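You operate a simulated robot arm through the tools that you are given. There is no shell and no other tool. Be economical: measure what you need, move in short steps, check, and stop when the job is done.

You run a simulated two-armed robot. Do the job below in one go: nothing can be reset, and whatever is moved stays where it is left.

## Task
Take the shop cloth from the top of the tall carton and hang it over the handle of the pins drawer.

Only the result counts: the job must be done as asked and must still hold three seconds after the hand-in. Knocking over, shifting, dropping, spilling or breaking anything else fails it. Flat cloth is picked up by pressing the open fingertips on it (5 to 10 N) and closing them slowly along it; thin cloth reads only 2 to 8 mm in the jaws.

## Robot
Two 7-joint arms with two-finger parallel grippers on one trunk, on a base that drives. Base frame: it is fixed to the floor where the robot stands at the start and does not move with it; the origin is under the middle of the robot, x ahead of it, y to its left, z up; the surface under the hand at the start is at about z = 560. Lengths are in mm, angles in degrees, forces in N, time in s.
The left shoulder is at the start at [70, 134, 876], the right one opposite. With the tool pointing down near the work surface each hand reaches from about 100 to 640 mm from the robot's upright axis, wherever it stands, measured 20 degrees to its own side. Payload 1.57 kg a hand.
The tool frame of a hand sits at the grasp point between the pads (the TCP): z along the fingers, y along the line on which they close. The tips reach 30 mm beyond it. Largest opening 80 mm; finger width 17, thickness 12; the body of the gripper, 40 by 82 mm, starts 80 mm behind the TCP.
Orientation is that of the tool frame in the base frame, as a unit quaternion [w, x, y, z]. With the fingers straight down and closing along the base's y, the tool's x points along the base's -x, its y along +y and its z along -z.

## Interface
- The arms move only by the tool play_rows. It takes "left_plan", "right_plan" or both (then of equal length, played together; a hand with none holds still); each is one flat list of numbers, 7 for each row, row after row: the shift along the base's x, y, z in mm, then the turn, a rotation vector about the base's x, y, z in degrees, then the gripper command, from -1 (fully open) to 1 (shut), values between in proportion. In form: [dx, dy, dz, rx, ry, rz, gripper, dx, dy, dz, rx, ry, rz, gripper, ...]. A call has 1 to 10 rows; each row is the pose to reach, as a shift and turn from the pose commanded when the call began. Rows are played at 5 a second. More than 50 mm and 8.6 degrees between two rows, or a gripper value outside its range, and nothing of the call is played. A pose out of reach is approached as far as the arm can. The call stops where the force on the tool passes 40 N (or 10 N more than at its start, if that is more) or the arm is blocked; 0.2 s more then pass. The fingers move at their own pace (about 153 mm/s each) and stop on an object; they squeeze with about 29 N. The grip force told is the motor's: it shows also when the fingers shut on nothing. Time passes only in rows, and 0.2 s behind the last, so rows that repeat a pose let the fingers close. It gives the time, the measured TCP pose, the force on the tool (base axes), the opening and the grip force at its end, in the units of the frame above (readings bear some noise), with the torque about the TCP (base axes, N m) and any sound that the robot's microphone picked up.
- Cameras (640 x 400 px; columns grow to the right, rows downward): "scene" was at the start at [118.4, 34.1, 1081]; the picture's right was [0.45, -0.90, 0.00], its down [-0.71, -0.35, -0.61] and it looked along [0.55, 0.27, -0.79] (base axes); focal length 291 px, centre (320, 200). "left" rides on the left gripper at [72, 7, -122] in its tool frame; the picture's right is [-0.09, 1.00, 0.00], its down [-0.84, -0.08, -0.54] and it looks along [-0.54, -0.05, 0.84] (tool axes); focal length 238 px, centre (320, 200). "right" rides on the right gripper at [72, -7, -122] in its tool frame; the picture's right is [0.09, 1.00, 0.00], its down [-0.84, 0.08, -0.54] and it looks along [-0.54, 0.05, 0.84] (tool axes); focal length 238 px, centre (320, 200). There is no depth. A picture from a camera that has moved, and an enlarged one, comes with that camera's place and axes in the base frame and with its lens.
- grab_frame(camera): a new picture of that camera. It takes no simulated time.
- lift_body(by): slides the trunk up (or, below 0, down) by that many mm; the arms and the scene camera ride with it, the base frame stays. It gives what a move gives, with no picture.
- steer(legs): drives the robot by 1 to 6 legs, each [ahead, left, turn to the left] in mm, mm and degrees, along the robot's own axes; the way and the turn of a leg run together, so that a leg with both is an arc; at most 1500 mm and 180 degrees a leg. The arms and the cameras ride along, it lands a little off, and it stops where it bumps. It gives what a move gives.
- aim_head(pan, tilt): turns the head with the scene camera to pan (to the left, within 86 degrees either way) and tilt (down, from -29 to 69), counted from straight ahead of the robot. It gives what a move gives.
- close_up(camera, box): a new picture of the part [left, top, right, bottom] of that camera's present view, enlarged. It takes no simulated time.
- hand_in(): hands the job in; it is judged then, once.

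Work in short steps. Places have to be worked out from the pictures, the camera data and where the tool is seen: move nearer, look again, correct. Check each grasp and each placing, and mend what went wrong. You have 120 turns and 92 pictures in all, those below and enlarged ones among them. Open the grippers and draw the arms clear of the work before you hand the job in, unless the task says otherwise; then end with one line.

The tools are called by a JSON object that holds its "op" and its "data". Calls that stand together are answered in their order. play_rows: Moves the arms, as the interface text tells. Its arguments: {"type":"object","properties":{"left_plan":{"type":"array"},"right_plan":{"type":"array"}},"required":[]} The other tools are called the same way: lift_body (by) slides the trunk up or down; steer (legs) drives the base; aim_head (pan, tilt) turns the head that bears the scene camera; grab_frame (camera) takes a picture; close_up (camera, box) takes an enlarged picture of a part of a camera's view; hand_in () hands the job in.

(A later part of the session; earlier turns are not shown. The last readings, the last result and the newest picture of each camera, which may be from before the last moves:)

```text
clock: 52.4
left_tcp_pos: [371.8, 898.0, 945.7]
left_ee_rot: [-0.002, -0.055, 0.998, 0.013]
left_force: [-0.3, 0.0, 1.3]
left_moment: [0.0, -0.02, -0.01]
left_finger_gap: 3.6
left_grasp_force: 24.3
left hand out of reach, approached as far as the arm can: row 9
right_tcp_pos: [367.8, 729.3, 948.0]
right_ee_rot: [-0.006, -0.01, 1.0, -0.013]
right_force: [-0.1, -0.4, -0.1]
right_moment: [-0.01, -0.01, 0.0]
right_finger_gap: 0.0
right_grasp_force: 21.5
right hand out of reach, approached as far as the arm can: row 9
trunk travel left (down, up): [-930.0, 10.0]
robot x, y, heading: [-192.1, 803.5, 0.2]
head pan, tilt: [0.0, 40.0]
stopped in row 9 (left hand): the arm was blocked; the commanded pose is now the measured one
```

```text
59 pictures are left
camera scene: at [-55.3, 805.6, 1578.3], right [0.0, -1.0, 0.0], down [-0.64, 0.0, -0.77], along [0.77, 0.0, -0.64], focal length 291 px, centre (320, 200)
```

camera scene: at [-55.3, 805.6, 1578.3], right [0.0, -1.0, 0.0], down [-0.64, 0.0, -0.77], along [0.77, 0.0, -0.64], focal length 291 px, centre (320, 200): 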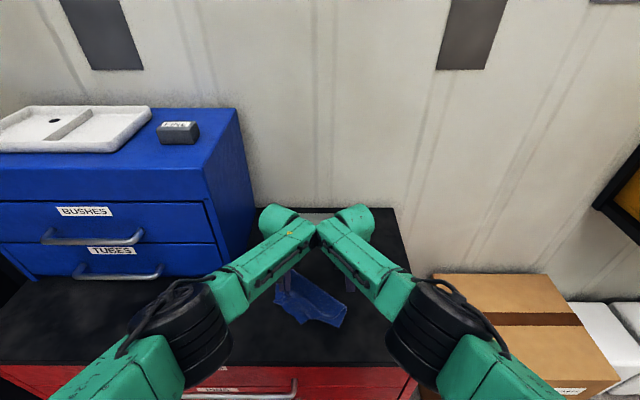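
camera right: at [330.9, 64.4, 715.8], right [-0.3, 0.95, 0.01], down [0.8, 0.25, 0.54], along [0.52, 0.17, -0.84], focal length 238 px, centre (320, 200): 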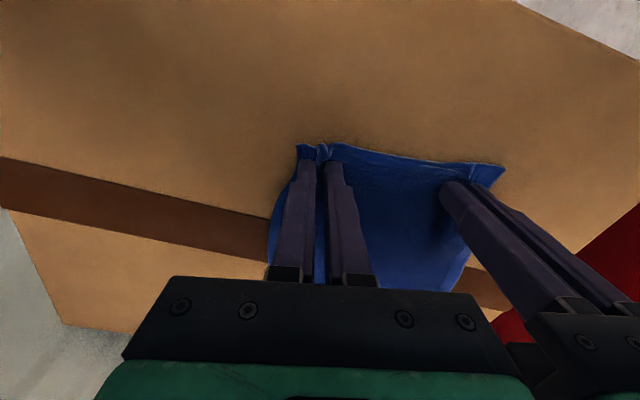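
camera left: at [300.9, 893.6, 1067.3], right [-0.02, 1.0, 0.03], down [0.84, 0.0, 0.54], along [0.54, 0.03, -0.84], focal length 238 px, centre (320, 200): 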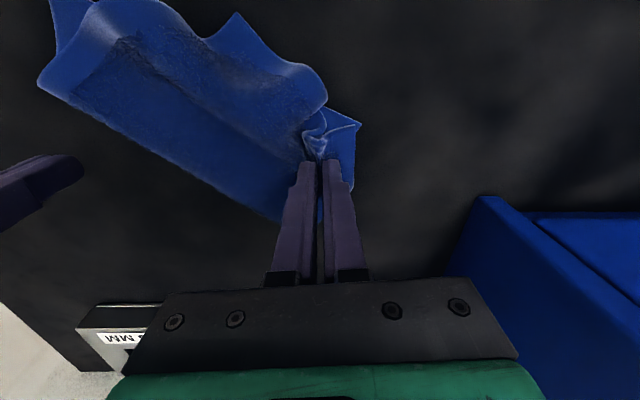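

The arms touched each other with the trunk so high, and the right lost its grip; the left still holds one side, nothing else disturbed. I raise the hands, part them, then lower the trunk.

{"op": "play_rows", "data": {"left_plan": [-5, 0, 35, 0, 0, 0, 1, -10, 0, 70, 0, 0, 0, 1, -15, 0, 105, 0, 0, 0, 1, -20, 0, 140, 0, 0, 0, 1, -20, 0, 170, 0, 0, 0, 1], "right_plan": [-5, -15, 35, 0, 0, 0, 0, -10, -30, 70, 0, 0, 0, 0, -15, -45, 105, 0, 0, 0, 0, -20, -60, 140, 0, 0, 0, 0, -20, -60, 170, 0, 0, 0, 0]}}

{"op": "lift_body", "data": {"by": -170}}

{"op": "grab_frame", "data": {"camera": "scene"}}

{"op": "grab_frame", "data": {"camera": "right"}}

```text
clock: 53.6
left_tcp_pos: [349.9, 894.7, 1114.2]
left_ee_rot: [-0.002, -0.055, 0.998, 0.014]
left_force: [0.3, 0.2, 0.0]
left_moment: [0.02, 0.0, -0.03]
left_finger_gap: 3.5
left_grasp_force: 24.6
right_tcp_pos: [349.8, 669.1, 1117.3]
right_ee_rot: [-0.007, -0.01, 1.0, -0.012]
right_force: [-0.8, -0.2, -0.2]
right_moment: [0.01, 0.0, 0.01]
right_finger_gap: 40.0
right_grasp_force: 0.0
trunk travel left (down, up): [-930.0, 10.0]
robot x, y, heading: [-194.3, 802.4, 0.4]
head pan, tilt: [0.0, 40.0]
```

```text
clock: 55.5
left_tcp_pos: [350.8, 896.4, 944.3]
left_ee_rot: [-0.002, -0.055, 0.998, 0.011]
left_force: [0.6, -0.2, 1.4]
left_moment: [-0.02, -0.02, -0.01]
left_finger_gap: 3.8
left_grasp_force: 24.4
right_tcp_pos: [349.8, 672.5, 947.3]
right_ee_rot: [-0.006, -0.011, 1.0, -0.013]
right_force: [-0.5, 0.1, 0.3]
right_moment: [0.03, 0.0, 0.01]
right_finger_gap: 40.1
right_grasp_force: 0.1
trunk travel left (down, up): [-760.0, 180.0]
robot x, y, heading: [-189.1, 804.8, 0.4]
head pan, tilt: [0.0, 40.0]
```

```text
58 pictures are left
camera scene: at [-55.2, 806.7, 1408.3], right [0.0, -1.0, 0.0], down [-0.64, 0.0, -0.77], along [0.77, 0.0, -0.64], focal length 291 px, centre (320, 200)
```

scene: 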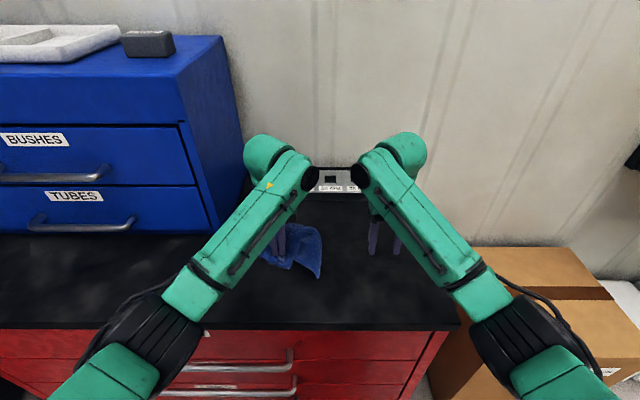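

```text
57 pictures are left
camera right: at [279.9, 667.7, 1071.3], right [-0.11, 0.99, -0.03], down [0.84, 0.11, 0.53], along [0.53, 0.04, -0.85], focal length 238 px, centre (320, 200)
```

right: 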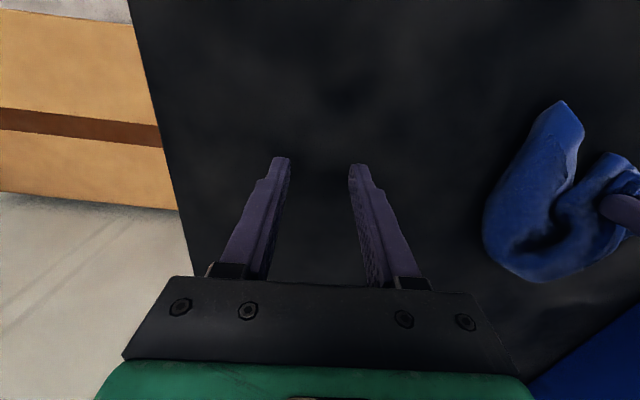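

The cloth is now bunched under the left hand. I lift it with the left, and re-lay it by dragging diagonally; the right hand is moved aside.

{"op": "play_rows", "data": {"left_plan": [0, 0, 40, 0, 0, 0, 1, 0, 0, 80, 0, 0, 0, 1, 0, 0, 120, 0, 0, 0, 1, -20, -15, 160, 0, 0, 0, 1, -40, -30, 195, 0, 0, 0, 1, -60, -50, 230, 0, 0, 0, 1, -80, -80, 250, 0, 0, 0, 1, -100, -110, 260, 0, 0, 0, 1, -100, -130, 260, 0, 0, 0, 1, -100, -130, 260, 0, 0, 0, 1], "right_plan": [0, 0, 20, 0, 0, 0, 0, -20, -20, 50, 0, 0, 0, 0, -40, -40, 80, 0, 0, 0, 0, -60, -60, 100, 0, 0, 0, 0, -80, -80, 110, 0, 0, 0, 0, -100, -100, 110, 0, 0, 0, 0, -110, -110, 110, 0, 0, 0, 0, -110, -110, 110, 0, 0, 0, 0, -110, -110, 110, 0, 0, 0, 0, -110, -110, 110, 0, 0, 0, 0]}}

{"op": "grab_frame", "data": {"camera": "scene"}}

{"op": "grab_frame", "data": {"camera": "right"}}

{"op": "grab_frame", "data": {"camera": "left"}}

```text
clock: 57.7
left_tcp_pos: [252.1, 767.1, 1203.8]
left_ee_rot: [-0.003, -0.055, 0.998, 0.012]
left_force: [-0.8, 0.0, -0.3]
left_moment: [-0.03, 0.01, -0.02]
left_finger_gap: 3.6
left_grasp_force: 24.3
right_tcp_pos: [240.2, 561.7, 1057.1]
right_ee_rot: [-0.007, -0.01, 1.0, -0.013]
right_force: [0.0, -0.2, 1.0]
right_moment: [0.03, 0.02, -0.01]
right_finger_gap: 40.0
right_grasp_force: 0.0
trunk travel left (down, up): [-760.0, 180.0]
robot x, y, heading: [-191.0, 810.0, 0.1]
head pan, tilt: [0.0, 40.0]
```

```text
56 pictures are left
camera scene: at [-54.6, 807.3, 1408.2], right [0.0, -1.0, 0.0], down [-0.64, 0.0, -0.77], along [0.77, 0.0, -0.64], focal length 291 px, centre (320, 200)
```

scene: 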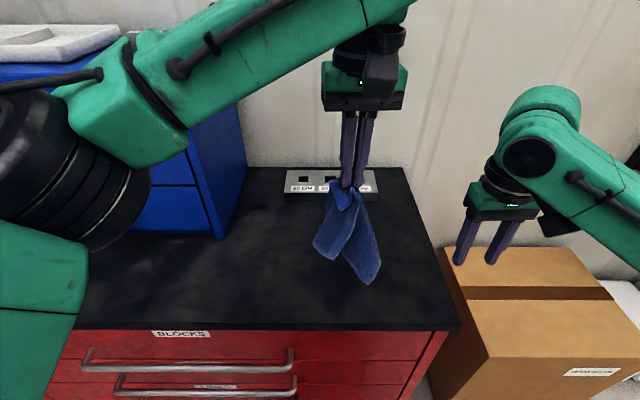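

```text
55 pictures are left
camera right: at [170.3, 557.5, 1181.0], right [-0.11, 0.99, -0.03], down [0.84, 0.11, 0.53], along [0.53, 0.04, -0.85], focal length 238 px, centre (320, 200)
```

right: 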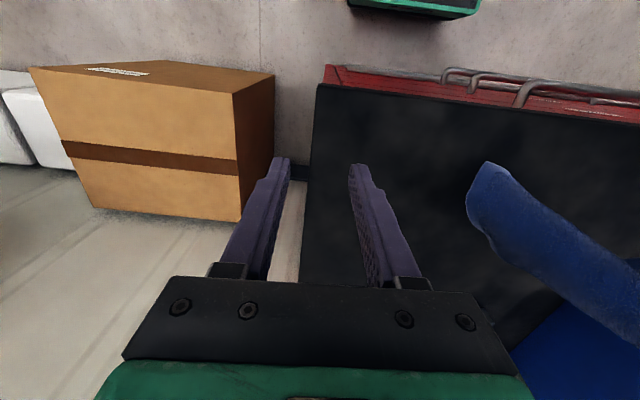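

```text
54 pictures are left
camera left: at [180.7, 763.1, 1325.5], right [-0.02, 1.0, 0.02], down [0.84, 0.0, 0.54], along [0.54, 0.03, -0.84], focal length 238 px, centre (320, 200)
```

left: 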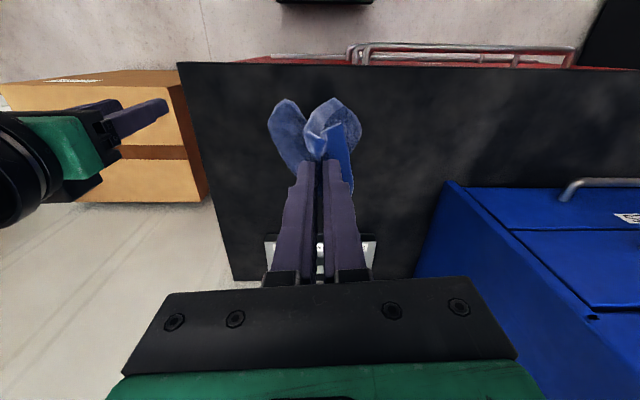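

The view now shows the counter and handles, and the cloth hangs as a narrow tail. New plan: the right hand, fingers level pointing ahead, takes the tail ~85 mm below the top, so the top part can flop behind the bar. I turn the right hand level.

{"op": "play_rows", "data": {"right_plan": [-14, 0, 3, 0, -8.5, 0, -1, -28, 0, 6, 0, -17, 0, -1, -42, 0, 9, 0, -25.5, 0, -1, -56, 0, 12, 0, -34, 0, -1, -70, 0, 15, 0, -42.5, 0, -1, -84, 0, 18, 0, -51, 0, -1, -98, 0, 21, 0, -59.5, 0, -1, -112, 0, 24, 0, -68, 0, -1, -126, 0, 28, 0, -76.5, 0, -1, -140, 0, 32, 0, -85, 0, -1]}}

{"op": "grab_frame", "data": {"camera": "scene"}}

{"op": "grab_frame", "data": {"camera": "right"}}

```text
clock: 60.1
left_tcp_pos: [250.6, 768.4, 1204.3]
left_ee_rot: [-0.003, -0.054, 0.998, 0.012]
left_force: [0.0, -0.3, -0.2]
left_moment: [-0.06, -0.02, 0.0]
left_finger_gap: 3.6
left_grasp_force: 24.7
right_tcp_pos: [164.2, 407.8, 1066.1]
right_ee_rot: [0.623, 0.312, 0.713, 0.086]
right_force: [-0.3, 0.2, 0.2]
right_moment: [-0.04, 0.02, -0.03]
right_finger_gap: 80.0
right_grasp_force: 0.1
right hand out of reach, approached as far as the arm can: row 3, 4, 5, 6, 7, 8, 9, 10
trunk travel left (down, up): [-760.0, 180.0]
robot x, y, heading: [-190.3, 804.9, 0.5]
head pan, tilt: [0.0, 40.0]
stopped in row 10 (right hand): the arm was blocked; the commanded pose is now the measured one
```

```text
53 pictures are left
camera scene: at [-57.4, 809.8, 1408.4], right [0.0, -1.0, 0.0], down [-0.64, 0.0, -0.77], along [0.77, 0.0, -0.64], focal length 291 px, centre (320, 200)
```

scene: 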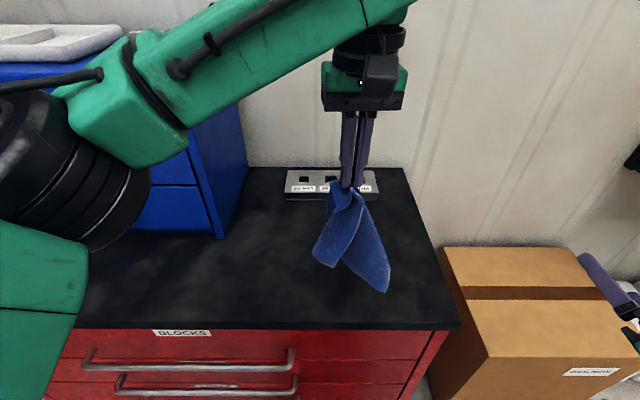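

```text
52 pictures are left
camera right: at [44.5, 475.3, 1028.8], right [0.33, 0.84, 0.43], down [-0.46, -0.26, 0.85], along [0.82, -0.48, 0.3], focal length 238 px, centre (320, 200)
```

right: 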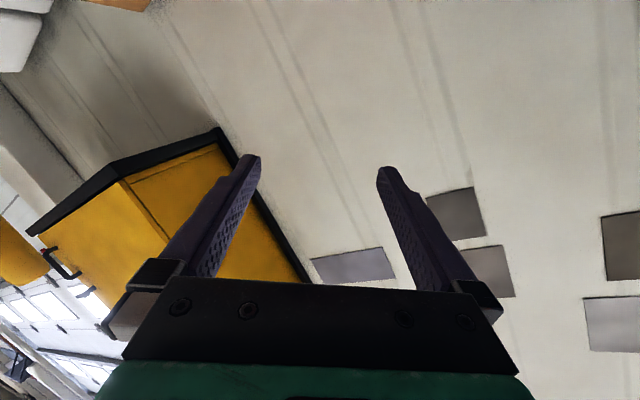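

The right arm lacks room to turn level so close to the body. I bring it further forward while turning level.

{"op": "play_rows", "data": {"right_plan": [27, 30, 3, -6.6, -1.5, 3.7, -1, 54, 61, 6, -13.1, -3, 7.5, -1, 82, 91, 9, -19.7, -4.4, 11.2, -1, 109, 122, 12, -26.2, -5.9, 15, -1, 136, 152, 14, -32.8, -7.4, 18.7, -1]}}

{"op": "grab_frame", "data": {"camera": "scene"}}

```text
clock: 61.3
left_tcp_pos: [253.6, 767.6, 1202.5]
left_ee_rot: [-0.003, -0.053, 0.998, 0.012]
left_force: [-0.1, 0.3, -0.9]
left_moment: [-0.04, 0.09, -0.04]
left_finger_gap: 3.4
left_grasp_force: 24.8
right_tcp_pos: [301.7, 559.9, 1078.3]
right_ee_rot: [0.705, 0.001, 0.709, 0.001]
right_force: [0.4, 0.4, -1.1]
right_moment: [0.02, 0.01, 0.02]
right_finger_gap: 79.7
right_grasp_force: 0.0
trunk travel left (down, up): [-760.0, 180.0]
robot x, y, heading: [-191.7, 805.9, 0.0]
head pan, tilt: [0.0, 40.0]
```

```text
51 pictures are left
camera scene: at [-52.9, 807.1, 1408.0], right [0.0, -1.0, 0.0], down [-0.64, 0.0, -0.77], along [0.77, 0.0, -0.64], focal length 291 px, centre (320, 200)
```

scene: 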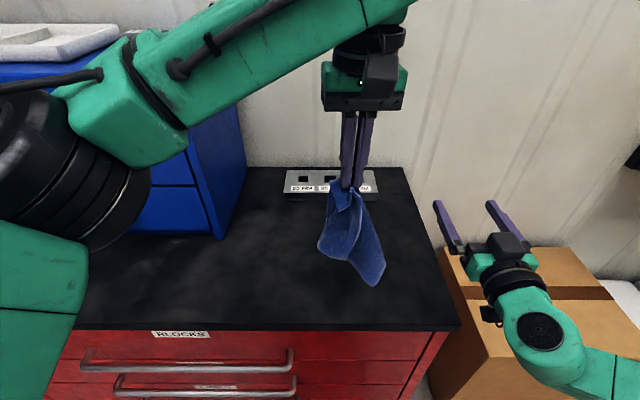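

The right hand is level now. I move the left (cloth) forward to x≈390 and bring the right behind it at z≈1089, open.

{"op": "play_rows", "data": {"left_plan": [35, 0, 0, 0, 0, 0, 1, 70, 0, 0, 0, 0, 0, 1, 105, 0, 0, 0, 0, 0, 1, 137, 0, 0, 0, 0, 0, 1, 137, 0, 0, 0, 0, 0, 1, 137, 0, 0, 0, 0, 0, 1, 137, 0, 0, 0, 0, 0, 1], "right_plan": [-5, 10, 4, 0, 0, 0, -1, -10, 40, 8, 0, 0, 0, -1, -17, 75, 11, 0, 0, 0, -1, -17, 110, 11, 0, 0, 0, -1, -17, 145, 11, 0, 0, 0, -1, -17, 180, 11, 0, 0, 0, -1, -17, 207, 11, 0, 0, 0, -1]}}

{"op": "grab_frame", "data": {"camera": "scene"}}

{"op": "grab_frame", "data": {"camera": "right"}}

```text
clock: 62.9
left_tcp_pos: [335.7, 797.5, 1188.9]
left_ee_rot: [-0.002, -0.054, 0.998, 0.012]
left_force: [0.1, -0.3, 0.9]
left_moment: [-0.01, 0.01, -0.02]
left_finger_gap: 3.2
left_grasp_force: 25.0
left hand out of reach, approached as far as the arm can: row 2, 3, 4, 5, 6, 7
right_tcp_pos: [285.3, 765.9, 1088.9]
right_ee_rot: [0.705, 0.0, 0.709, 0.0]
right_force: [1.0, 0.1, -0.5]
right_moment: [-0.02, 0.02, -0.02]
right_finger_gap: 79.8
right_grasp_force: 0.0
trunk travel left (down, up): [-760.0, 180.0]
robot x, y, heading: [-189.0, 806.8, 0.3]
head pan, tilt: [0.0, 40.0]
```

```text
50 pictures are left
camera scene: at [-54.3, 808.5, 1408.2], right [0.0, -1.0, 0.0], down [-0.64, 0.0, -0.77], along [0.77, 0.0, -0.64], focal length 291 px, centre (320, 200)
```

scene: 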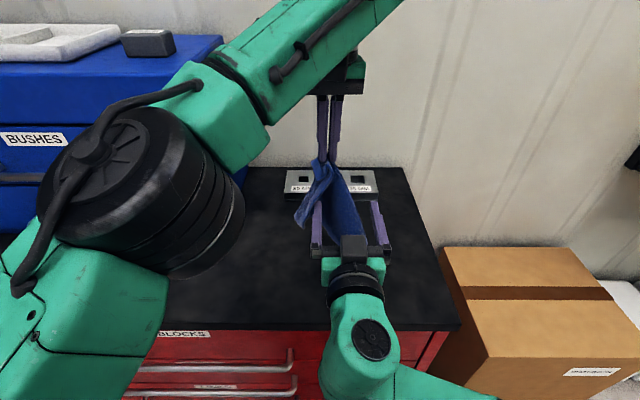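

```text
49 pictures are left
camera right: at [162.5, 759.5, 1018.6], right [0.0, 1.0, -0.09], down [-0.54, 0.08, 0.84], along [0.84, 0.05, 0.54], focal length 238 px, centre (320, 200)
```

right: 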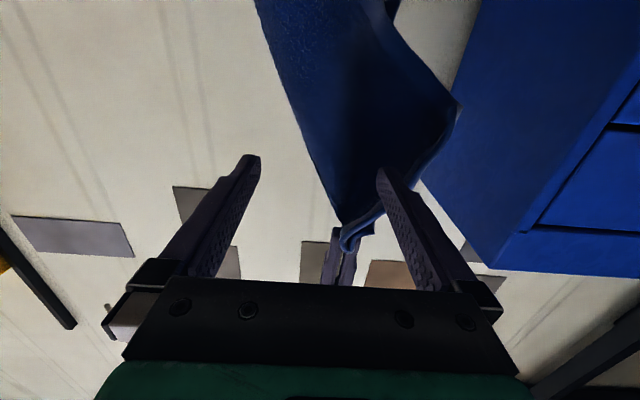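

The cloth hangs about 30 mm left of the right hand's middle. I back off, shift left, and go forward around it.

{"op": "play_rows", "data": {"right_plan": [-25, 0, -5, 0, 0, 0, -1, -40, 10, -10, 0, 0, 0, -1, -40, 34, -10, 0, 0, 0, -1, -20, 34, -10, 0, 0, 0, -1, 10, 34, -10, 0, 0, 0, -1, 30, 34, -10, 0, 0, 0, -1]}}

{"op": "grab_frame", "data": {"camera": "scene"}}

{"op": "grab_frame", "data": {"camera": "right"}}

{"op": "grab_frame", "data": {"camera": "left"}}

```text
clock: 64.3
left_tcp_pos: [335.8, 795.8, 1190.4]
left_ee_rot: [-0.003, -0.054, 0.998, 0.012]
left_force: [0.4, -0.2, 0.2]
left_moment: [0.02, -0.03, -0.02]
left_finger_gap: 3.5
left_grasp_force: 24.4
right_tcp_pos: [316.9, 798.7, 1078.1]
right_ee_rot: [0.705, 0.0, 0.709, 0.001]
right_force: [0.4, -0.4, -0.1]
right_moment: [-0.01, -0.05, 0.01]
right_finger_gap: 80.1
right_grasp_force: 0.1
trunk travel left (down, up): [-760.0, 180.0]
robot x, y, heading: [-193.7, 806.0, 0.4]
head pan, tilt: [0.0, 40.0]
```

```text
48 pictures are left
camera scene: at [-54.1, 806.9, 1408.1], right [0.0, -1.0, 0.0], down [-0.64, 0.0, -0.77], along [0.77, 0.0, -0.64], focal length 291 px, centre (320, 200)
```

scene: 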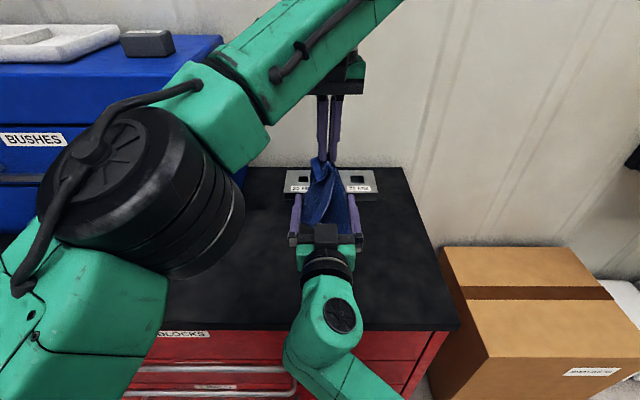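

```text
47 pictures are left
camera right: at [194.2, 792.9, 1007.6], right [0.0, 1.0, -0.09], down [-0.54, 0.07, 0.84], along [0.84, 0.05, 0.54], focal length 238 px, centre (320, 200)
```

right: 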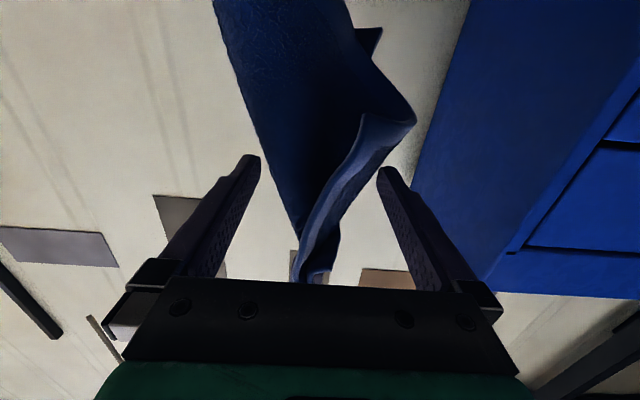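

```text
46 pictures are left
camera left: at [264.4, 792.4, 1311.4], right [-0.02, 1.0, 0.02], down [0.84, 0.0, 0.54], along [0.54, 0.03, -0.84], focal length 238 px, centre (320, 200)
```

left: 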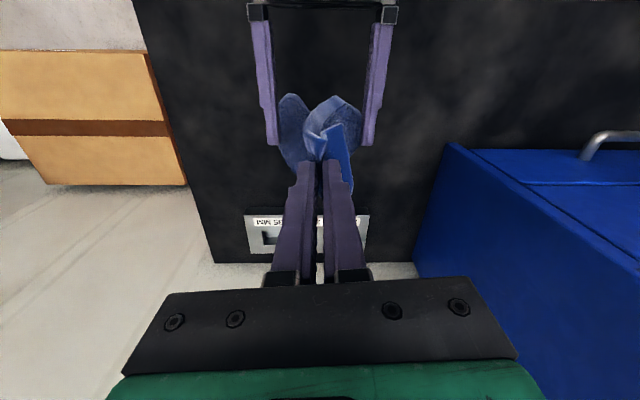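

The tail sits between the right fingers; closing slowly.

{"op": "play_rows", "data": {"right_plan": [0, 0, 0, 0, 0, 0, -0.6, 0, 0, 0, 0, 0, 0, -0.2, 0, 0, 0, 0, 0, 0, 0.2, 0, 0, 0, 0, 0, 0, 0.6, 0, 0, 0, 0, 0, 0, 1, 0, 0, 0, 0, 0, 0, 1, 0, 0, 0, 0, 0, 0, 1]}}

{"op": "grab_frame", "data": {"camera": "left"}}

{"op": "grab_frame", "data": {"camera": "right"}}

```text
clock: 65.9
left_tcp_pos: [336.3, 794.7, 1190.1]
left_ee_rot: [-0.002, -0.054, 0.998, 0.011]
left_force: [-1.0, 0.5, -0.2]
left_moment: [0.0, -0.03, 0.01]
left_finger_gap: 3.7
left_grasp_force: 24.3
right_tcp_pos: [315.4, 799.1, 1078.6]
right_ee_rot: [0.705, 0.0, 0.709, 0.002]
right_force: [-0.1, -0.1, 0.6]
right_moment: [0.03, 0.02, -0.03]
right_finger_gap: 5.6
right_grasp_force: 25.4
trunk travel left (down, up): [-760.0, 180.0]
robot x, y, heading: [-188.8, 805.5, 0.0]
head pan, tilt: [0.0, 40.0]
```

```text
45 pictures are left
camera left: at [263.9, 791.8, 1311.6], right [-0.02, 1.0, 0.02], down [0.84, 0.0, 0.54], along [0.54, 0.03, -0.84], focal length 238 px, centre (320, 200)
```

left: 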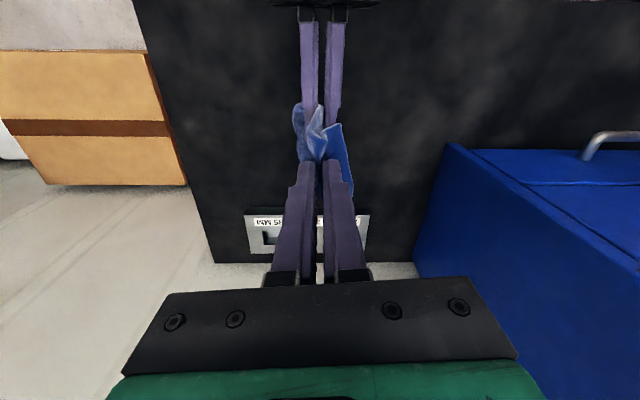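

```text
44 pictures are left
camera right: at [193.6, 792.6, 1007.9], right [0.0, 1.0, -0.09], down [-0.54, 0.07, 0.84], along [0.84, 0.05, 0.54], focal length 238 px, centre (320, 200)
```

right: 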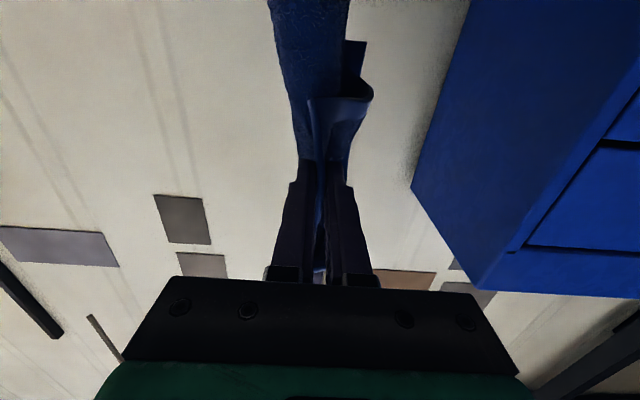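

Gripped (5.6 mm). I pull the right hand back and up so the top part leans forward, then open the left so it flops ahead of the right's tips.

{"op": "play_rows", "data": {"right_plan": [-15, 0, 10, 0, 0, 0, 1, -35, 0, 25, 0, 0, 0, 1, -50, 0, 45, 0, 0, 0, 1, -60, 0, 65, 0, 0, 0, 1, -60, 0, 75, 0, 0, 0, 1]}}

{"op": "grab_frame", "data": {"camera": "left"}}

{"op": "grab_frame", "data": {"camera": "scene"}}

```text
clock: 67.1
left_tcp_pos: [334.7, 795.5, 1189.7]
left_ee_rot: [-0.002, -0.053, 0.999, 0.012]
left_force: [-1.8, -0.5, 1.1]
left_moment: [-0.04, 0.08, -0.05]
left_finger_gap: 3.5
left_grasp_force: 24.5
right_tcp_pos: [254.7, 800.1, 1153.8]
right_ee_rot: [0.705, 0.001, 0.709, 0.0]
right_force: [1.9, -0.5, -1.4]
right_moment: [0.02, 0.09, 0.0]
right_finger_gap: 5.6
right_grasp_force: 25.2
trunk travel left (down, up): [-760.0, 180.0]
robot x, y, heading: [-192.9, 808.6, 0.3]
head pan, tilt: [0.0, 40.0]
```

```text
43 pictures are left
camera left: at [263.9, 792.0, 1311.6], right [-0.02, 1.0, 0.02], down [0.84, 0.0, 0.54], along [0.54, 0.03, -0.84], focal length 238 px, centre (320, 200)
```

left: 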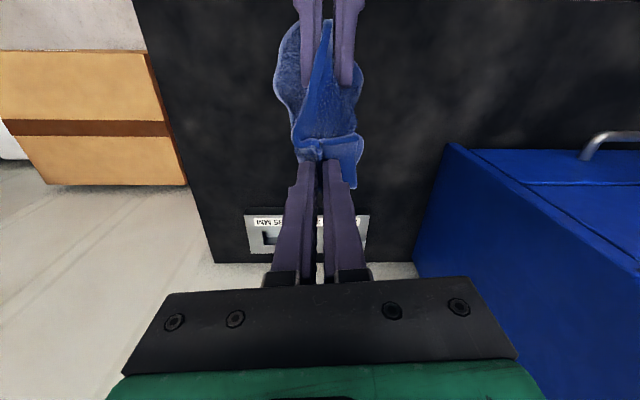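

```text
42 pictures are left
camera scene: at [-54.6, 806.6, 1408.2], right [0.0, -1.0, 0.0], down [-0.64, 0.0, -0.77], along [0.77, 0.0, -0.64], focal length 291 px, centre (320, 200)
```

scene: 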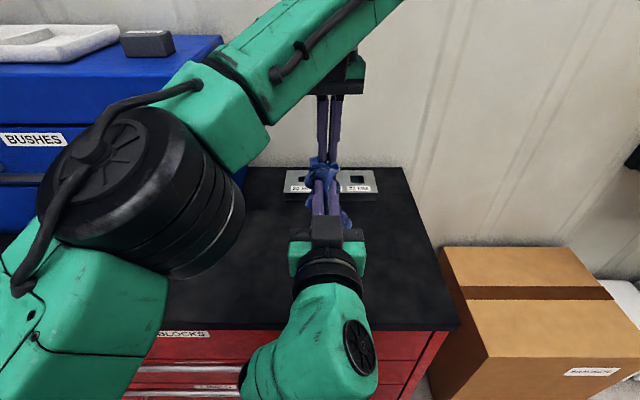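

The top part lies forward between the hands. I raise the right slightly more, open the left and draw it up.

{"op": "play_rows", "data": {"left_plan": [0, 0, 0, 0, 0, 0, 1, 0, 0, 0, 0, 0, 0, 0, 0, 0, 0, 0, 0, 0, -0.5, 0, 0, 0, 0, 0, 0, -0.5, 0, 0, 25, 0, 0, 0, -0.5, 0, 0, 55, 0, 0, 0, -0.5, 0, 20, 85, 0, 0, 0, -0.5], "right_plan": [0, 0, 15, 0, 0, 0, 1, 0, 0, 15, 0, 0, 0, 1, 0, 0, 15, 0, 0, 0, 1, 0, 0, 15, 0, 0, 0, 1, 0, 0, 15, 0, 0, 0, 1, 0, 0, 15, 0, 0, 0, 1, 0, 0, 15, 0, 0, 0, 1]}}

{"op": "grab_frame", "data": {"camera": "scene"}}

{"op": "grab_frame", "data": {"camera": "left"}}

{"op": "grab_frame", "data": {"camera": "right"}}

```text
clock: 68.7
left_tcp_pos: [306.6, 812.9, 1244.3]
left_ee_rot: [-0.003, -0.054, 0.998, 0.011]
left_force: [0.6, 0.0, 0.6]
left_moment: [0.0, 0.02, -0.02]
left_finger_gap: 59.9
left_grasp_force: 0.2
left hand out of reach, approached as far as the arm can: row 5, 6, 7
right_tcp_pos: [255.0, 799.7, 1160.9]
right_ee_rot: [0.704, -0.011, 0.71, -0.011]
right_force: [0.1, 0.6, 0.1]
right_moment: [0.02, 0.0, -0.01]
right_finger_gap: 5.5
right_grasp_force: 25.8
trunk travel left (down, up): [-760.0, 180.0]
robot x, y, heading: [-188.8, 805.4, 0.2]
head pan, tilt: [0.0, 40.0]
```

```text
41 pictures are left
camera scene: at [-54.5, 808.2, 1408.2], right [0.0, -1.0, 0.0], down [-0.64, 0.0, -0.77], along [0.77, 0.0, -0.64], focal length 291 px, centre (320, 200)
```

scene: 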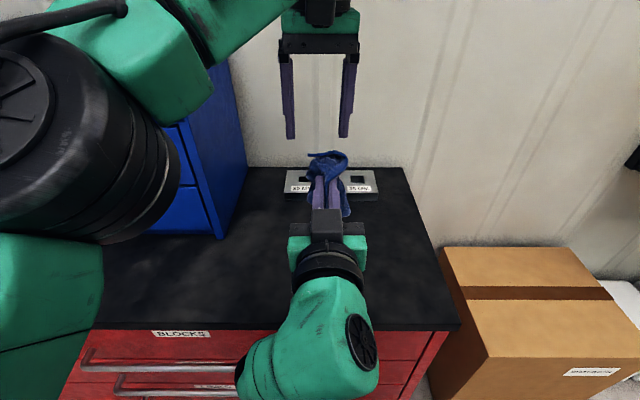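

```text
40 pictures are left
camera left: at [236.0, 808.6, 1366.3], right [-0.02, 1.0, 0.02], down [0.84, 0.0, 0.54], along [0.54, 0.03, -0.84], focal length 238 px, centre (320, 200)
```

left: 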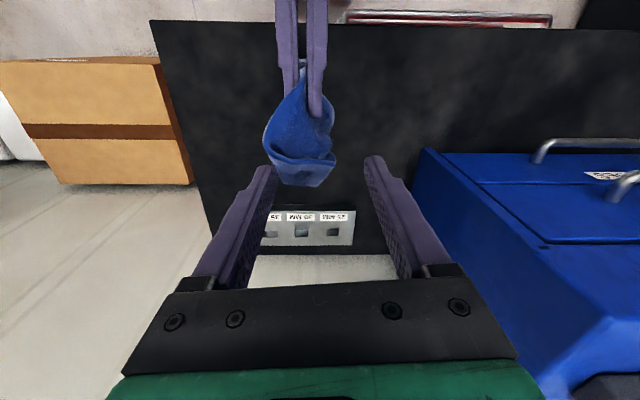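

```text
39 pictures are left
camera right: at [132.4, 791.9, 1091.1], right [0.0, 0.99, -0.12], down [-0.54, 0.1, 0.84], along [0.84, 0.06, 0.53], focal length 238 px, centre (320, 200)
```

right: 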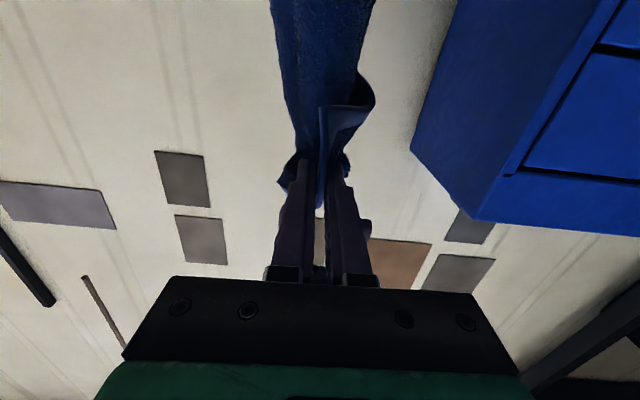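

The top part now flops ahead of the right's tips. I back off from the counter, slide left to the handle's middle, lower the trunk, and look again.

{"op": "steer", "data": {"legs": [[-330, 0, 0], [0, 250, 0]]}}

{"op": "lift_body", "data": {"by": -300}}

{"op": "grab_frame", "data": {"camera": "scene"}}

{"op": "grab_frame", "data": {"camera": "left"}}

```text
clock: 72.4
left_tcp_pos: [-29.1, 1063.3, 1245.1]
left_ee_rot: [-0.003, -0.055, 0.998, 0.013]
left_force: [-0.7, 0.3, -0.6]
left_moment: [0.05, -0.06, 0.01]
left_finger_gap: 60.2
left_grasp_force: 0.1
right_tcp_pos: [-82.1, 1052.6, 1163.2]
right_ee_rot: [0.706, -0.01, 0.708, -0.008]
right_force: [0.9, 0.2, -0.7]
right_moment: [0.04, 0.0, 0.0]
right_finger_gap: 5.5
right_grasp_force: 25.8
trunk travel left (down, up): [-760.0, 180.0]
robot x, y, heading: [-527.4, 1057.4, 0.3]
head pan, tilt: [0.0, 40.0]
```

```text
clock: 75.4
left_tcp_pos: [-29.0, 1066.1, 944.2]
left_ee_rot: [-0.003, -0.055, 0.998, 0.011]
left_force: [-0.3, 0.6, 0.8]
left_moment: [-0.02, -0.01, -0.02]
left_finger_gap: 60.0
left_grasp_force: 0.1
right_tcp_pos: [-81.2, 1053.3, 861.4]
right_ee_rot: [0.706, -0.011, 0.708, -0.01]
right_force: [0.3, 1.2, -0.5]
right_moment: [0.03, 0.04, -0.02]
right_finger_gap: 5.5
right_grasp_force: 26.2
trunk travel left (down, up): [-460.0, 480.0]
robot x, y, heading: [-528.0, 1058.9, 0.5]
head pan, tilt: [0.0, 40.0]
```

```text
38 pictures are left
camera scene: at [-390.9, 1060.7, 1108.3], right [0.01, -1.0, 0.0], down [-0.64, 0.0, -0.77], along [0.77, 0.0, -0.64], focal length 291 px, centre (320, 200)
```

scene: 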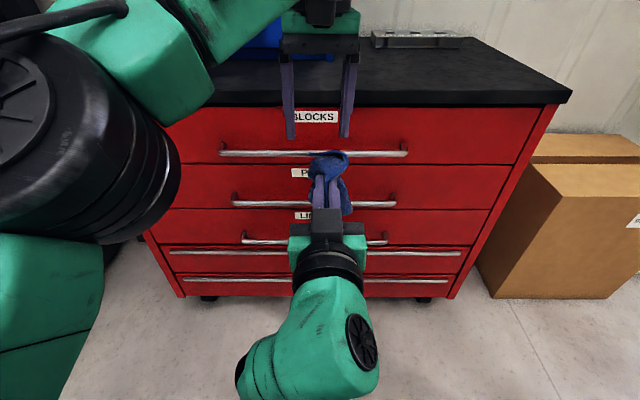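

```text
37 pictures are left
camera left: at [-100.4, 1061.4, 1066.3], right [-0.02, 1.0, 0.02], down [0.84, 0.0, 0.54], along [0.54, 0.03, -0.84], focal length 238 px, centre (320, 200)
```

left: 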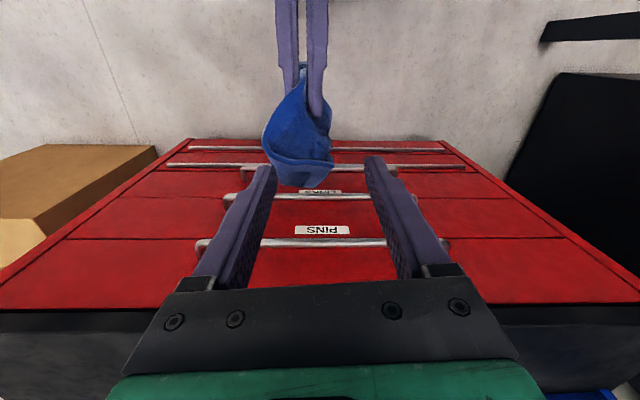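

Handle found: bar x≈160, z≈638, y 873–1273; BLOCKS bar z≈781. The flap seems to stick out rather than hang; I look closer.

{"op": "close_up", "data": {"camera": "scene", "box": [270, 130, 390, 230]}}

{"op": "close_up", "data": {"camera": "left", "box": [230, 0, 390, 210]}}

```text
4.00 times, centred on (330, 180) of scene
camera zoom: at [-390.9, 1060.7, 1108.3], right [0.01, -1.0, 0.0], down [-0.64, 0.0, -0.77], along [0.77, 0.0, -0.64], focal length 1163 px, centre (280, 280)
```

zoom: 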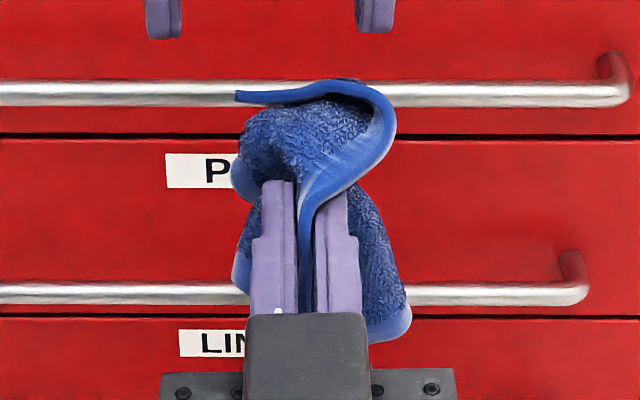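

```text
1.90 times, centred on (310, 105) of left
camera zoom: at [-100.4, 1061.4, 1066.3], right [-0.02, 1.0, 0.02], down [0.84, 0.0, 0.54], along [0.54, 0.03, -0.84], focal length 454 px, centre (339, 381)
```

zoom: 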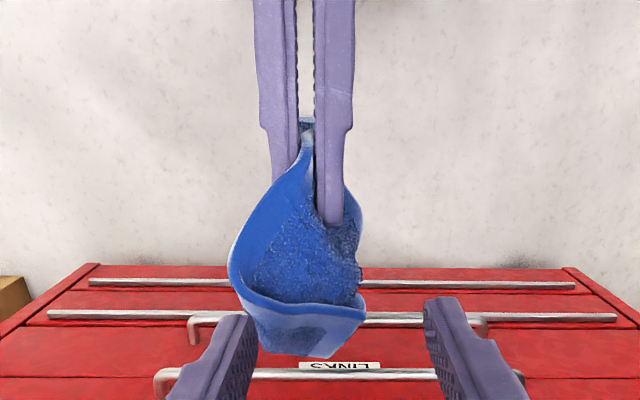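

The flap is a stiffish canopy ahead of the tips. If I pitch the right fingers down ~45°, the flap will point down into the gap behind the bar. I pitch it and move the left hand out to the left for a clear view.

{"op": "play_rows", "data": {"left_plan": [0, 30, 0, 0, 0, 0, -0.5, 0, 60, 0, 0, 0, 0, -0.5, 0, 90, 0, 0, 0, 0, -0.5, 0, 120, 0, 0, 0, 0, -0.5, 0, 150, 0, 0, 0, 0, -0.5, 0, 180, 0, 0, 0, 0, -0.5], "right_plan": [0, 0, 0, 0, 7.8, 0, 1, 0, 0, 0, 0, 15.6, 0, 1, 0, 0, 0, 0, 23.4, 0, 1, 0, 0, 0, 0, 31.2, 0, 1, 0, 0, 0, 0, 39, 0, 1, 0, 0, 0, 0, 46.8, 0, 1]}}

{"op": "grab_frame", "data": {"camera": "scene"}}

{"op": "grab_frame", "data": {"camera": "right"}}

```text
clock: 75.9
left_tcp_pos: [-30.2, 1112.5, 944.5]
left_ee_rot: [-0.003, -0.055, 0.998, 0.013]
left_force: [0.8, -1.2, -0.3]
left_moment: [0.03, 0.0, -0.01]
left_finger_gap: 60.0
left_grasp_force: 0.0
right_tcp_pos: [-78.4, 1036.8, 816.0]
right_ee_rot: [0.614, -0.073, 0.779, -0.101]
right_force: [-0.3, 0.2, -0.6]
right_moment: [0.05, 0.0, 0.03]
right_finger_gap: 5.5
right_grasp_force: 25.5
trunk travel left (down, up): [-460.0, 480.0]
robot x, y, heading: [-527.0, 1060.0, 0.5]
head pan, tilt: [0.0, 40.0]
stopped in row 2 (right hand): the arm was blocked; the commanded pose is now the measured one
```

```text
34 pictures are left
camera scene: at [-390.6, 1060.5, 1108.2], right [0.01, -1.0, 0.0], down [-0.64, 0.0, -0.77], along [0.77, 0.01, -0.64], focal length 291 px, centre (320, 200)
```

scene: 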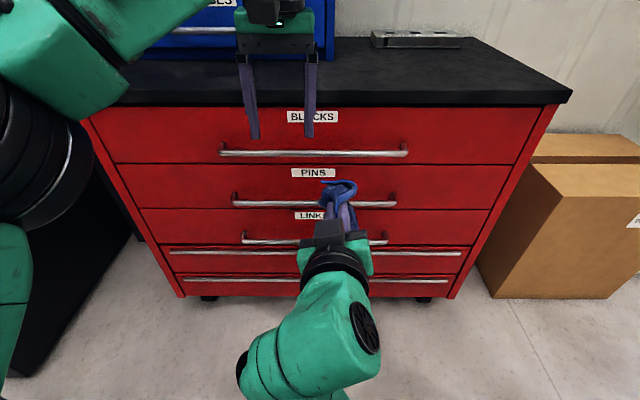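

```text
33 pictures are left
camera right: at [-213.8, 1021.6, 778.6], right [-0.01, 0.94, -0.33], down [-0.33, 0.31, 0.89], along [0.94, 0.12, 0.31], focal length 238 px, centre (320, 200)
```

right: 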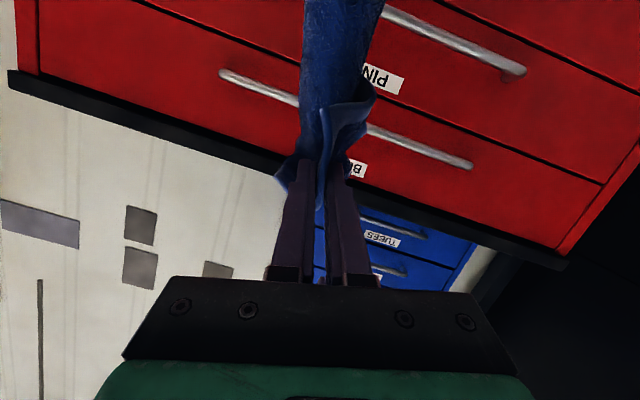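

The right arm is cramped at the centre. I move it to its own side and forward while pitching.

{"op": "play_rows", "data": {"right_plan": [15, -45, 0, 1.4, 3, -0.3, 1, 30, -85, 0, 4.2, 9, -1, 1, 45, -115, 0, 7, 15.6, -1.6, 1, 58, -137, 0, 9.8, 21.9, -2.3, 1, 58, -137, 0, 12, 26.6, -2.8, 1, 58, -137, 0, 14.1, 31.3, -3.3, 1]}}

{"op": "grab_frame", "data": {"camera": "scene"}}

```text
clock: 76.8
left_tcp_pos: [-27.8, 1113.5, 945.1]
left_ee_rot: [-0.004, -0.056, 0.998, 0.011]
left_force: [-0.2, -0.9, -0.3]
left_moment: [-0.01, 0.0, 0.01]
left_finger_gap: 60.0
left_grasp_force: 0.0
right_tcp_pos: [-29.9, 885.8, 805.1]
right_ee_rot: [0.482, -0.052, 0.866, -0.125]
right_force: [0.5, 0.3, 0.3]
right_moment: [0.04, 0.01, 0.02]
right_finger_gap: 5.1
right_grasp_force: 25.1
trunk travel left (down, up): [-460.0, 480.0]
robot x, y, heading: [-529.9, 1060.3, 0.5]
head pan, tilt: [0.0, 40.0]
stopped in row 4 (right hand): the arm was blocked; the commanded pose is now the measured one
```

```text
32 pictures are left
camera scene: at [-390.5, 1060.6, 1108.2], right [0.01, -1.0, 0.0], down [-0.64, 0.0, -0.77], along [0.77, 0.0, -0.64], focal length 291 px, centre (320, 200)
```

scene: 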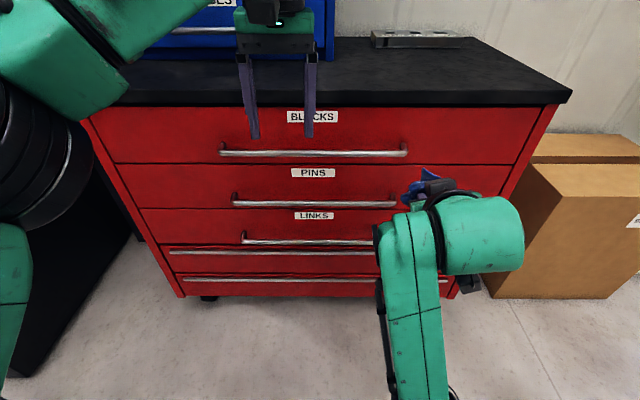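

Now pitched ~30° with some roll; I try to remove the roll and look at the flap from the left camera's side.

{"op": "play_rows", "data": {"right_plan": [10, 0, 0, 5.2, 1.1, 0.4, 1, 20, 0, 0, 10.4, 2.2, 0.8, 1, 30, 0, 0, 15.5, 3.2, 1.3, 1]}}

{"op": "close_up", "data": {"camera": "scene", "box": [340, 120, 500, 240]}}

{"op": "grab_frame", "data": {"camera": "left"}}

```text
clock: 77.6
left_tcp_pos: [-28.7, 1113.0, 944.8]
left_ee_rot: [-0.003, -0.055, 0.998, 0.012]
left_force: [0.9, -0.6, -0.6]
left_moment: [0.01, 0.01, -0.01]
left_finger_gap: 59.9
left_grasp_force: 0.0
right_tcp_pos: [0.5, 875.2, 804.3]
right_ee_rot: [0.461, 0.0, 0.887, -0.019]
right_force: [-0.4, 0.1, 0.7]
right_moment: [-0.11, 0.0, -0.01]
right_finger_gap: 5.2
right_grasp_force: 25.1
trunk travel left (down, up): [-460.0, 480.0]
robot x, y, heading: [-526.0, 1063.3, 0.2]
head pan, tilt: [0.0, 40.0]
```

```text
3.33 times, centred on (420, 180) of scene
camera zoom: at [-390.5, 1060.7, 1108.1], right [0.01, -1.0, 0.0], down [-0.64, 0.0, -0.77], along [0.77, 0.0, -0.64], focal length 969 px, centre (-13, 267)
```

zoom: 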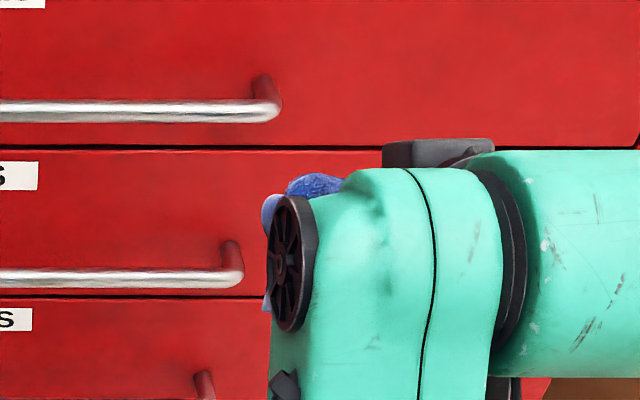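

```text
30 pictures are left
camera left: at [-100.3, 1109.3, 1066.2], right [-0.02, 1.0, 0.02], down [0.84, 0.0, 0.54], along [0.54, 0.03, -0.84], focal length 238 px, centre (320, 200)
```

left: 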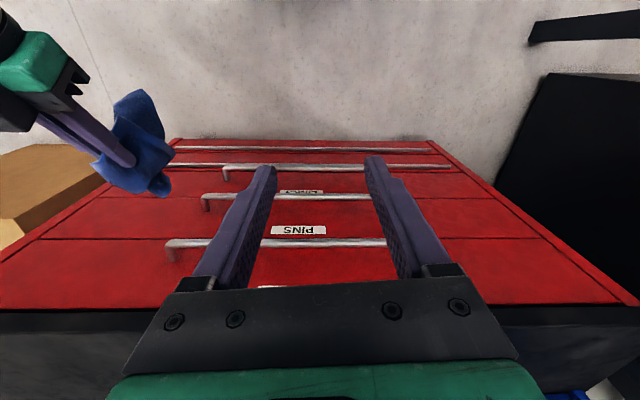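

The right hand is now cleanly pitched 35° down. I slide the base left so it faces the handle's middle, and turn the left hand so its camera looks sideways at the work.

{"op": "steer", "data": {"legs": [[0, 165, 0]]}}

{"op": "play_rows", "data": {"left_plan": [0, 0, 0, 0, 0, -8, 0, 0, 0, 0, 0, 0, -16, 0, 0, 0, 0, 0, 0, -24, 0, 0, 0, 0, 0, 0, -32, 0, 0, 0, 0, 0, 0, -40, 0, 0, 0, 0, 0, 0, -48, 0, 0, 0, 0, 0, 0, -56, 0, 0, 0, 0, 0, 0, -62, 0]}}

{"op": "grab_frame", "data": {"camera": "left"}}

```text
clock: 79.1
left_tcp_pos: [-28.9, 1276.4, 945.6]
left_ee_rot: [-0.002, -0.054, 0.998, 0.011]
left_force: [-0.1, 0.4, 0.5]
left_moment: [0.02, 0.0, 0.0]
left_finger_gap: 60.3
left_grasp_force: 0.0
right_tcp_pos: [-1.7, 1038.7, 806.1]
right_ee_rot: [0.464, 0.002, 0.886, -0.019]
right_force: [0.3, 0.8, -0.8]
right_moment: [-0.08, 0.02, -0.02]
right_finger_gap: 5.3
right_grasp_force: 25.4
trunk travel left (down, up): [-460.0, 480.0]
robot x, y, heading: [-527.0, 1225.1, 0.1]
head pan, tilt: [0.0, 40.0]
```

```text
clock: 80.9
left_tcp_pos: [-29.2, 1276.5, 944.7]
left_ee_rot: [0.003, 0.469, 0.883, 0.012]
left_force: [0.3, 0.0, 0.3]
left_moment: [0.02, 0.02, 0.03]
left_finger_gap: 40.3
left_grasp_force: 0.0
right_tcp_pos: [-0.5, 1037.6, 806.9]
right_ee_rot: [0.464, 0.003, 0.886, -0.021]
right_force: [0.6, 1.1, 0.0]
right_moment: [-0.07, 0.02, -0.02]
right_finger_gap: 5.2
right_grasp_force: 26.1
trunk travel left (down, up): [-460.0, 480.0]
robot x, y, heading: [-526.6, 1225.8, 0.0]
head pan, tilt: [0.0, 40.0]
```

```text
29 pictures are left
camera left: at [-66.4, 1337.9, 1066.3], right [0.88, 0.48, 0.02], down [0.39, -0.75, 0.54], along [0.28, -0.46, -0.84], focal length 238 px, centre (320, 200)
```

left: 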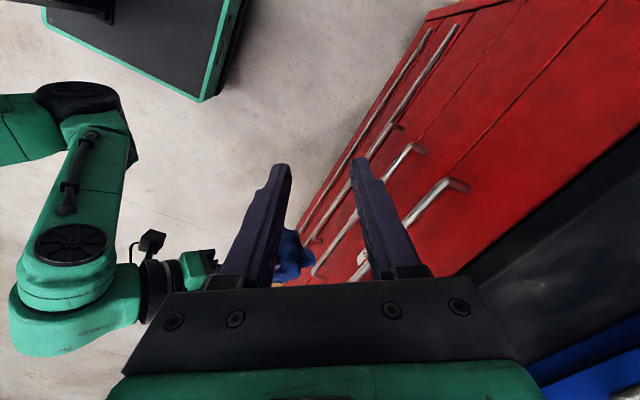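

The side view is useful but my own fingers hide the cloth; I tilt the left hand up 30° so the work appears in the upper part.

{"op": "play_rows", "data": {"left_plan": [0, 0, 0, -6.4, -3.9, 0, 0, 0, 0, 0, -12.8, -7.8, 0, 0, 0, 0, 0, -19.2, -11.7, 0, 0, 0, 0, 0, -25.6, -15.6, 0, 0]}}

{"op": "grab_frame", "data": {"camera": "left"}}

```text
clock: 81.9
left_tcp_pos: [-29.1, 1277.2, 945.5]
left_ee_rot: [0.228, 0.45, 0.855, -0.122]
left_force: [0.4, 0.1, -0.5]
left_moment: [-0.01, -0.01, -0.02]
left_finger_gap: 40.4
left_grasp_force: 0.1
right_tcp_pos: [0.2, 1038.0, 806.2]
right_ee_rot: [0.464, 0.003, 0.885, -0.022]
right_force: [0.8, 0.4, -0.5]
right_moment: [-0.06, 0.04, 0.0]
right_finger_gap: 5.2
right_grasp_force: 25.4
trunk travel left (down, up): [-460.0, 480.0]
robot x, y, heading: [-529.5, 1225.1, 0.4]
head pan, tilt: [0.0, 40.0]
```

```text
28 pictures are left
camera left: at [-93.3, 1382.8, 1014.1], right [0.87, 0.5, 0.04], down [0.2, -0.42, 0.89], along [0.46, -0.76, -0.46], focal length 238 px, centre (320, 200)
```

left: 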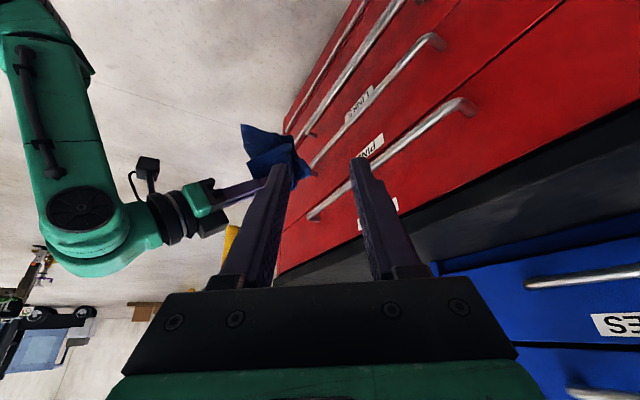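

Now a good side view (image top is downward). I zoom on the cloth.

{"op": "close_up", "data": {"camera": "left", "box": [180, 90, 380, 230]}}

```text
2.86 times, centred on (280, 160) of left
camera zoom: at [-93.3, 1382.8, 1014.1], right [0.87, 0.5, 0.04], down [0.2, -0.42, 0.89], along [0.46, -0.76, -0.46], focal length 681 px, centre (434, 314)
```

zoom: 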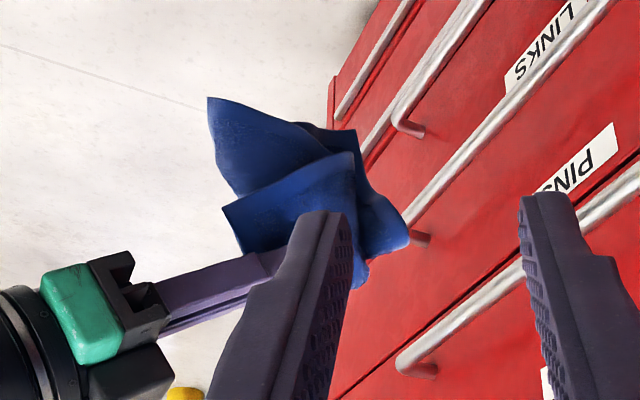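

Flap end is at about (94, 1040, 750), i.e. along the finger direction, tips at (25, 1038, 789). I lower the trunk 54 mm, retract the left a bit, and drive ahead 100 mm, then check.

{"op": "play_rows", "data": {"left_plan": [-30, 0, 0, 0, 0, 0, 0, -60, 0, 0, 0, 0, 0, 0]}}

{"op": "lift_body", "data": {"by": -54}}

{"op": "steer", "data": {"legs": [[95, 0, 0]]}}

{"op": "grab_frame", "data": {"camera": "left"}}

```text
clock: 82.5
left_tcp_pos: [-90.1, 1277.5, 944.2]
left_ee_rot: [0.227, 0.449, 0.856, -0.121]
left_force: [-0.6, -0.1, -0.7]
left_moment: [-0.02, 0.0, -0.01]
left_finger_gap: 40.0
left_grasp_force: 0.1
right_tcp_pos: [-2.3, 1037.9, 806.6]
right_ee_rot: [0.464, 0.002, 0.886, -0.021]
right_force: [-0.2, 0.0, -0.6]
right_moment: [-0.07, 0.0, -0.01]
right_finger_gap: 5.2
right_grasp_force: 26.1
trunk travel left (down, up): [-460.0, 480.0]
robot x, y, heading: [-530.1, 1222.0, 0.4]
head pan, tilt: [0.0, 40.0]
```

```text
clock: 83.4
left_tcp_pos: [-90.1, 1276.7, 891.2]
left_ee_rot: [0.226, 0.45, 0.856, -0.121]
left_force: [0.8, 0.5, -0.5]
left_moment: [-0.01, -0.02, 0.0]
left_finger_gap: 39.9
left_grasp_force: 0.1
right_tcp_pos: [-1.0, 1037.4, 753.1]
right_ee_rot: [0.464, 0.003, 0.886, -0.021]
right_force: [0.0, -0.6, -0.5]
right_moment: [-0.08, 0.0, 0.03]
right_finger_gap: 5.5
right_grasp_force: 25.8
trunk travel left (down, up): [-406.0, 534.0]
robot x, y, heading: [-530.5, 1227.0, 0.3]
head pan, tilt: [0.0, 40.0]
```

```text
clock: 84.5
left_tcp_pos: [5.2, 1276.6, 889.4]
left_ee_rot: [0.226, 0.449, 0.856, -0.122]
left_force: [-0.7, 0.8, -0.5]
left_moment: [-0.03, 0.04, 0.0]
left_finger_gap: 40.0
left_grasp_force: 0.1
right_tcp_pos: [93.6, 1037.9, 751.7]
right_ee_rot: [0.463, 0.003, 0.886, -0.022]
right_force: [0.4, 0.1, 0.3]
right_moment: [-0.08, -0.02, 0.01]
right_finger_gap: 5.3
right_grasp_force: 25.8
trunk travel left (down, up): [-406.0, 534.0]
robot x, y, heading: [-434.4, 1226.8, 0.2]
head pan, tilt: [0.0, 40.0]
```

```text
26 pictures are left
camera left: at [-59.2, 1382.8, 959.5], right [0.87, 0.5, 0.04], down [0.2, -0.42, 0.89], along [0.46, -0.76, -0.46], focal length 238 px, centre (320, 200)
```

left: 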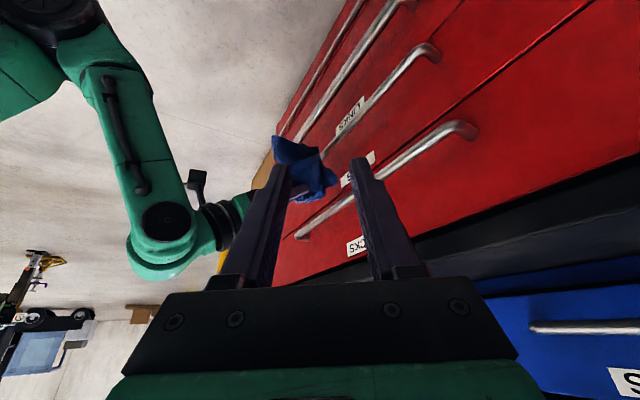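

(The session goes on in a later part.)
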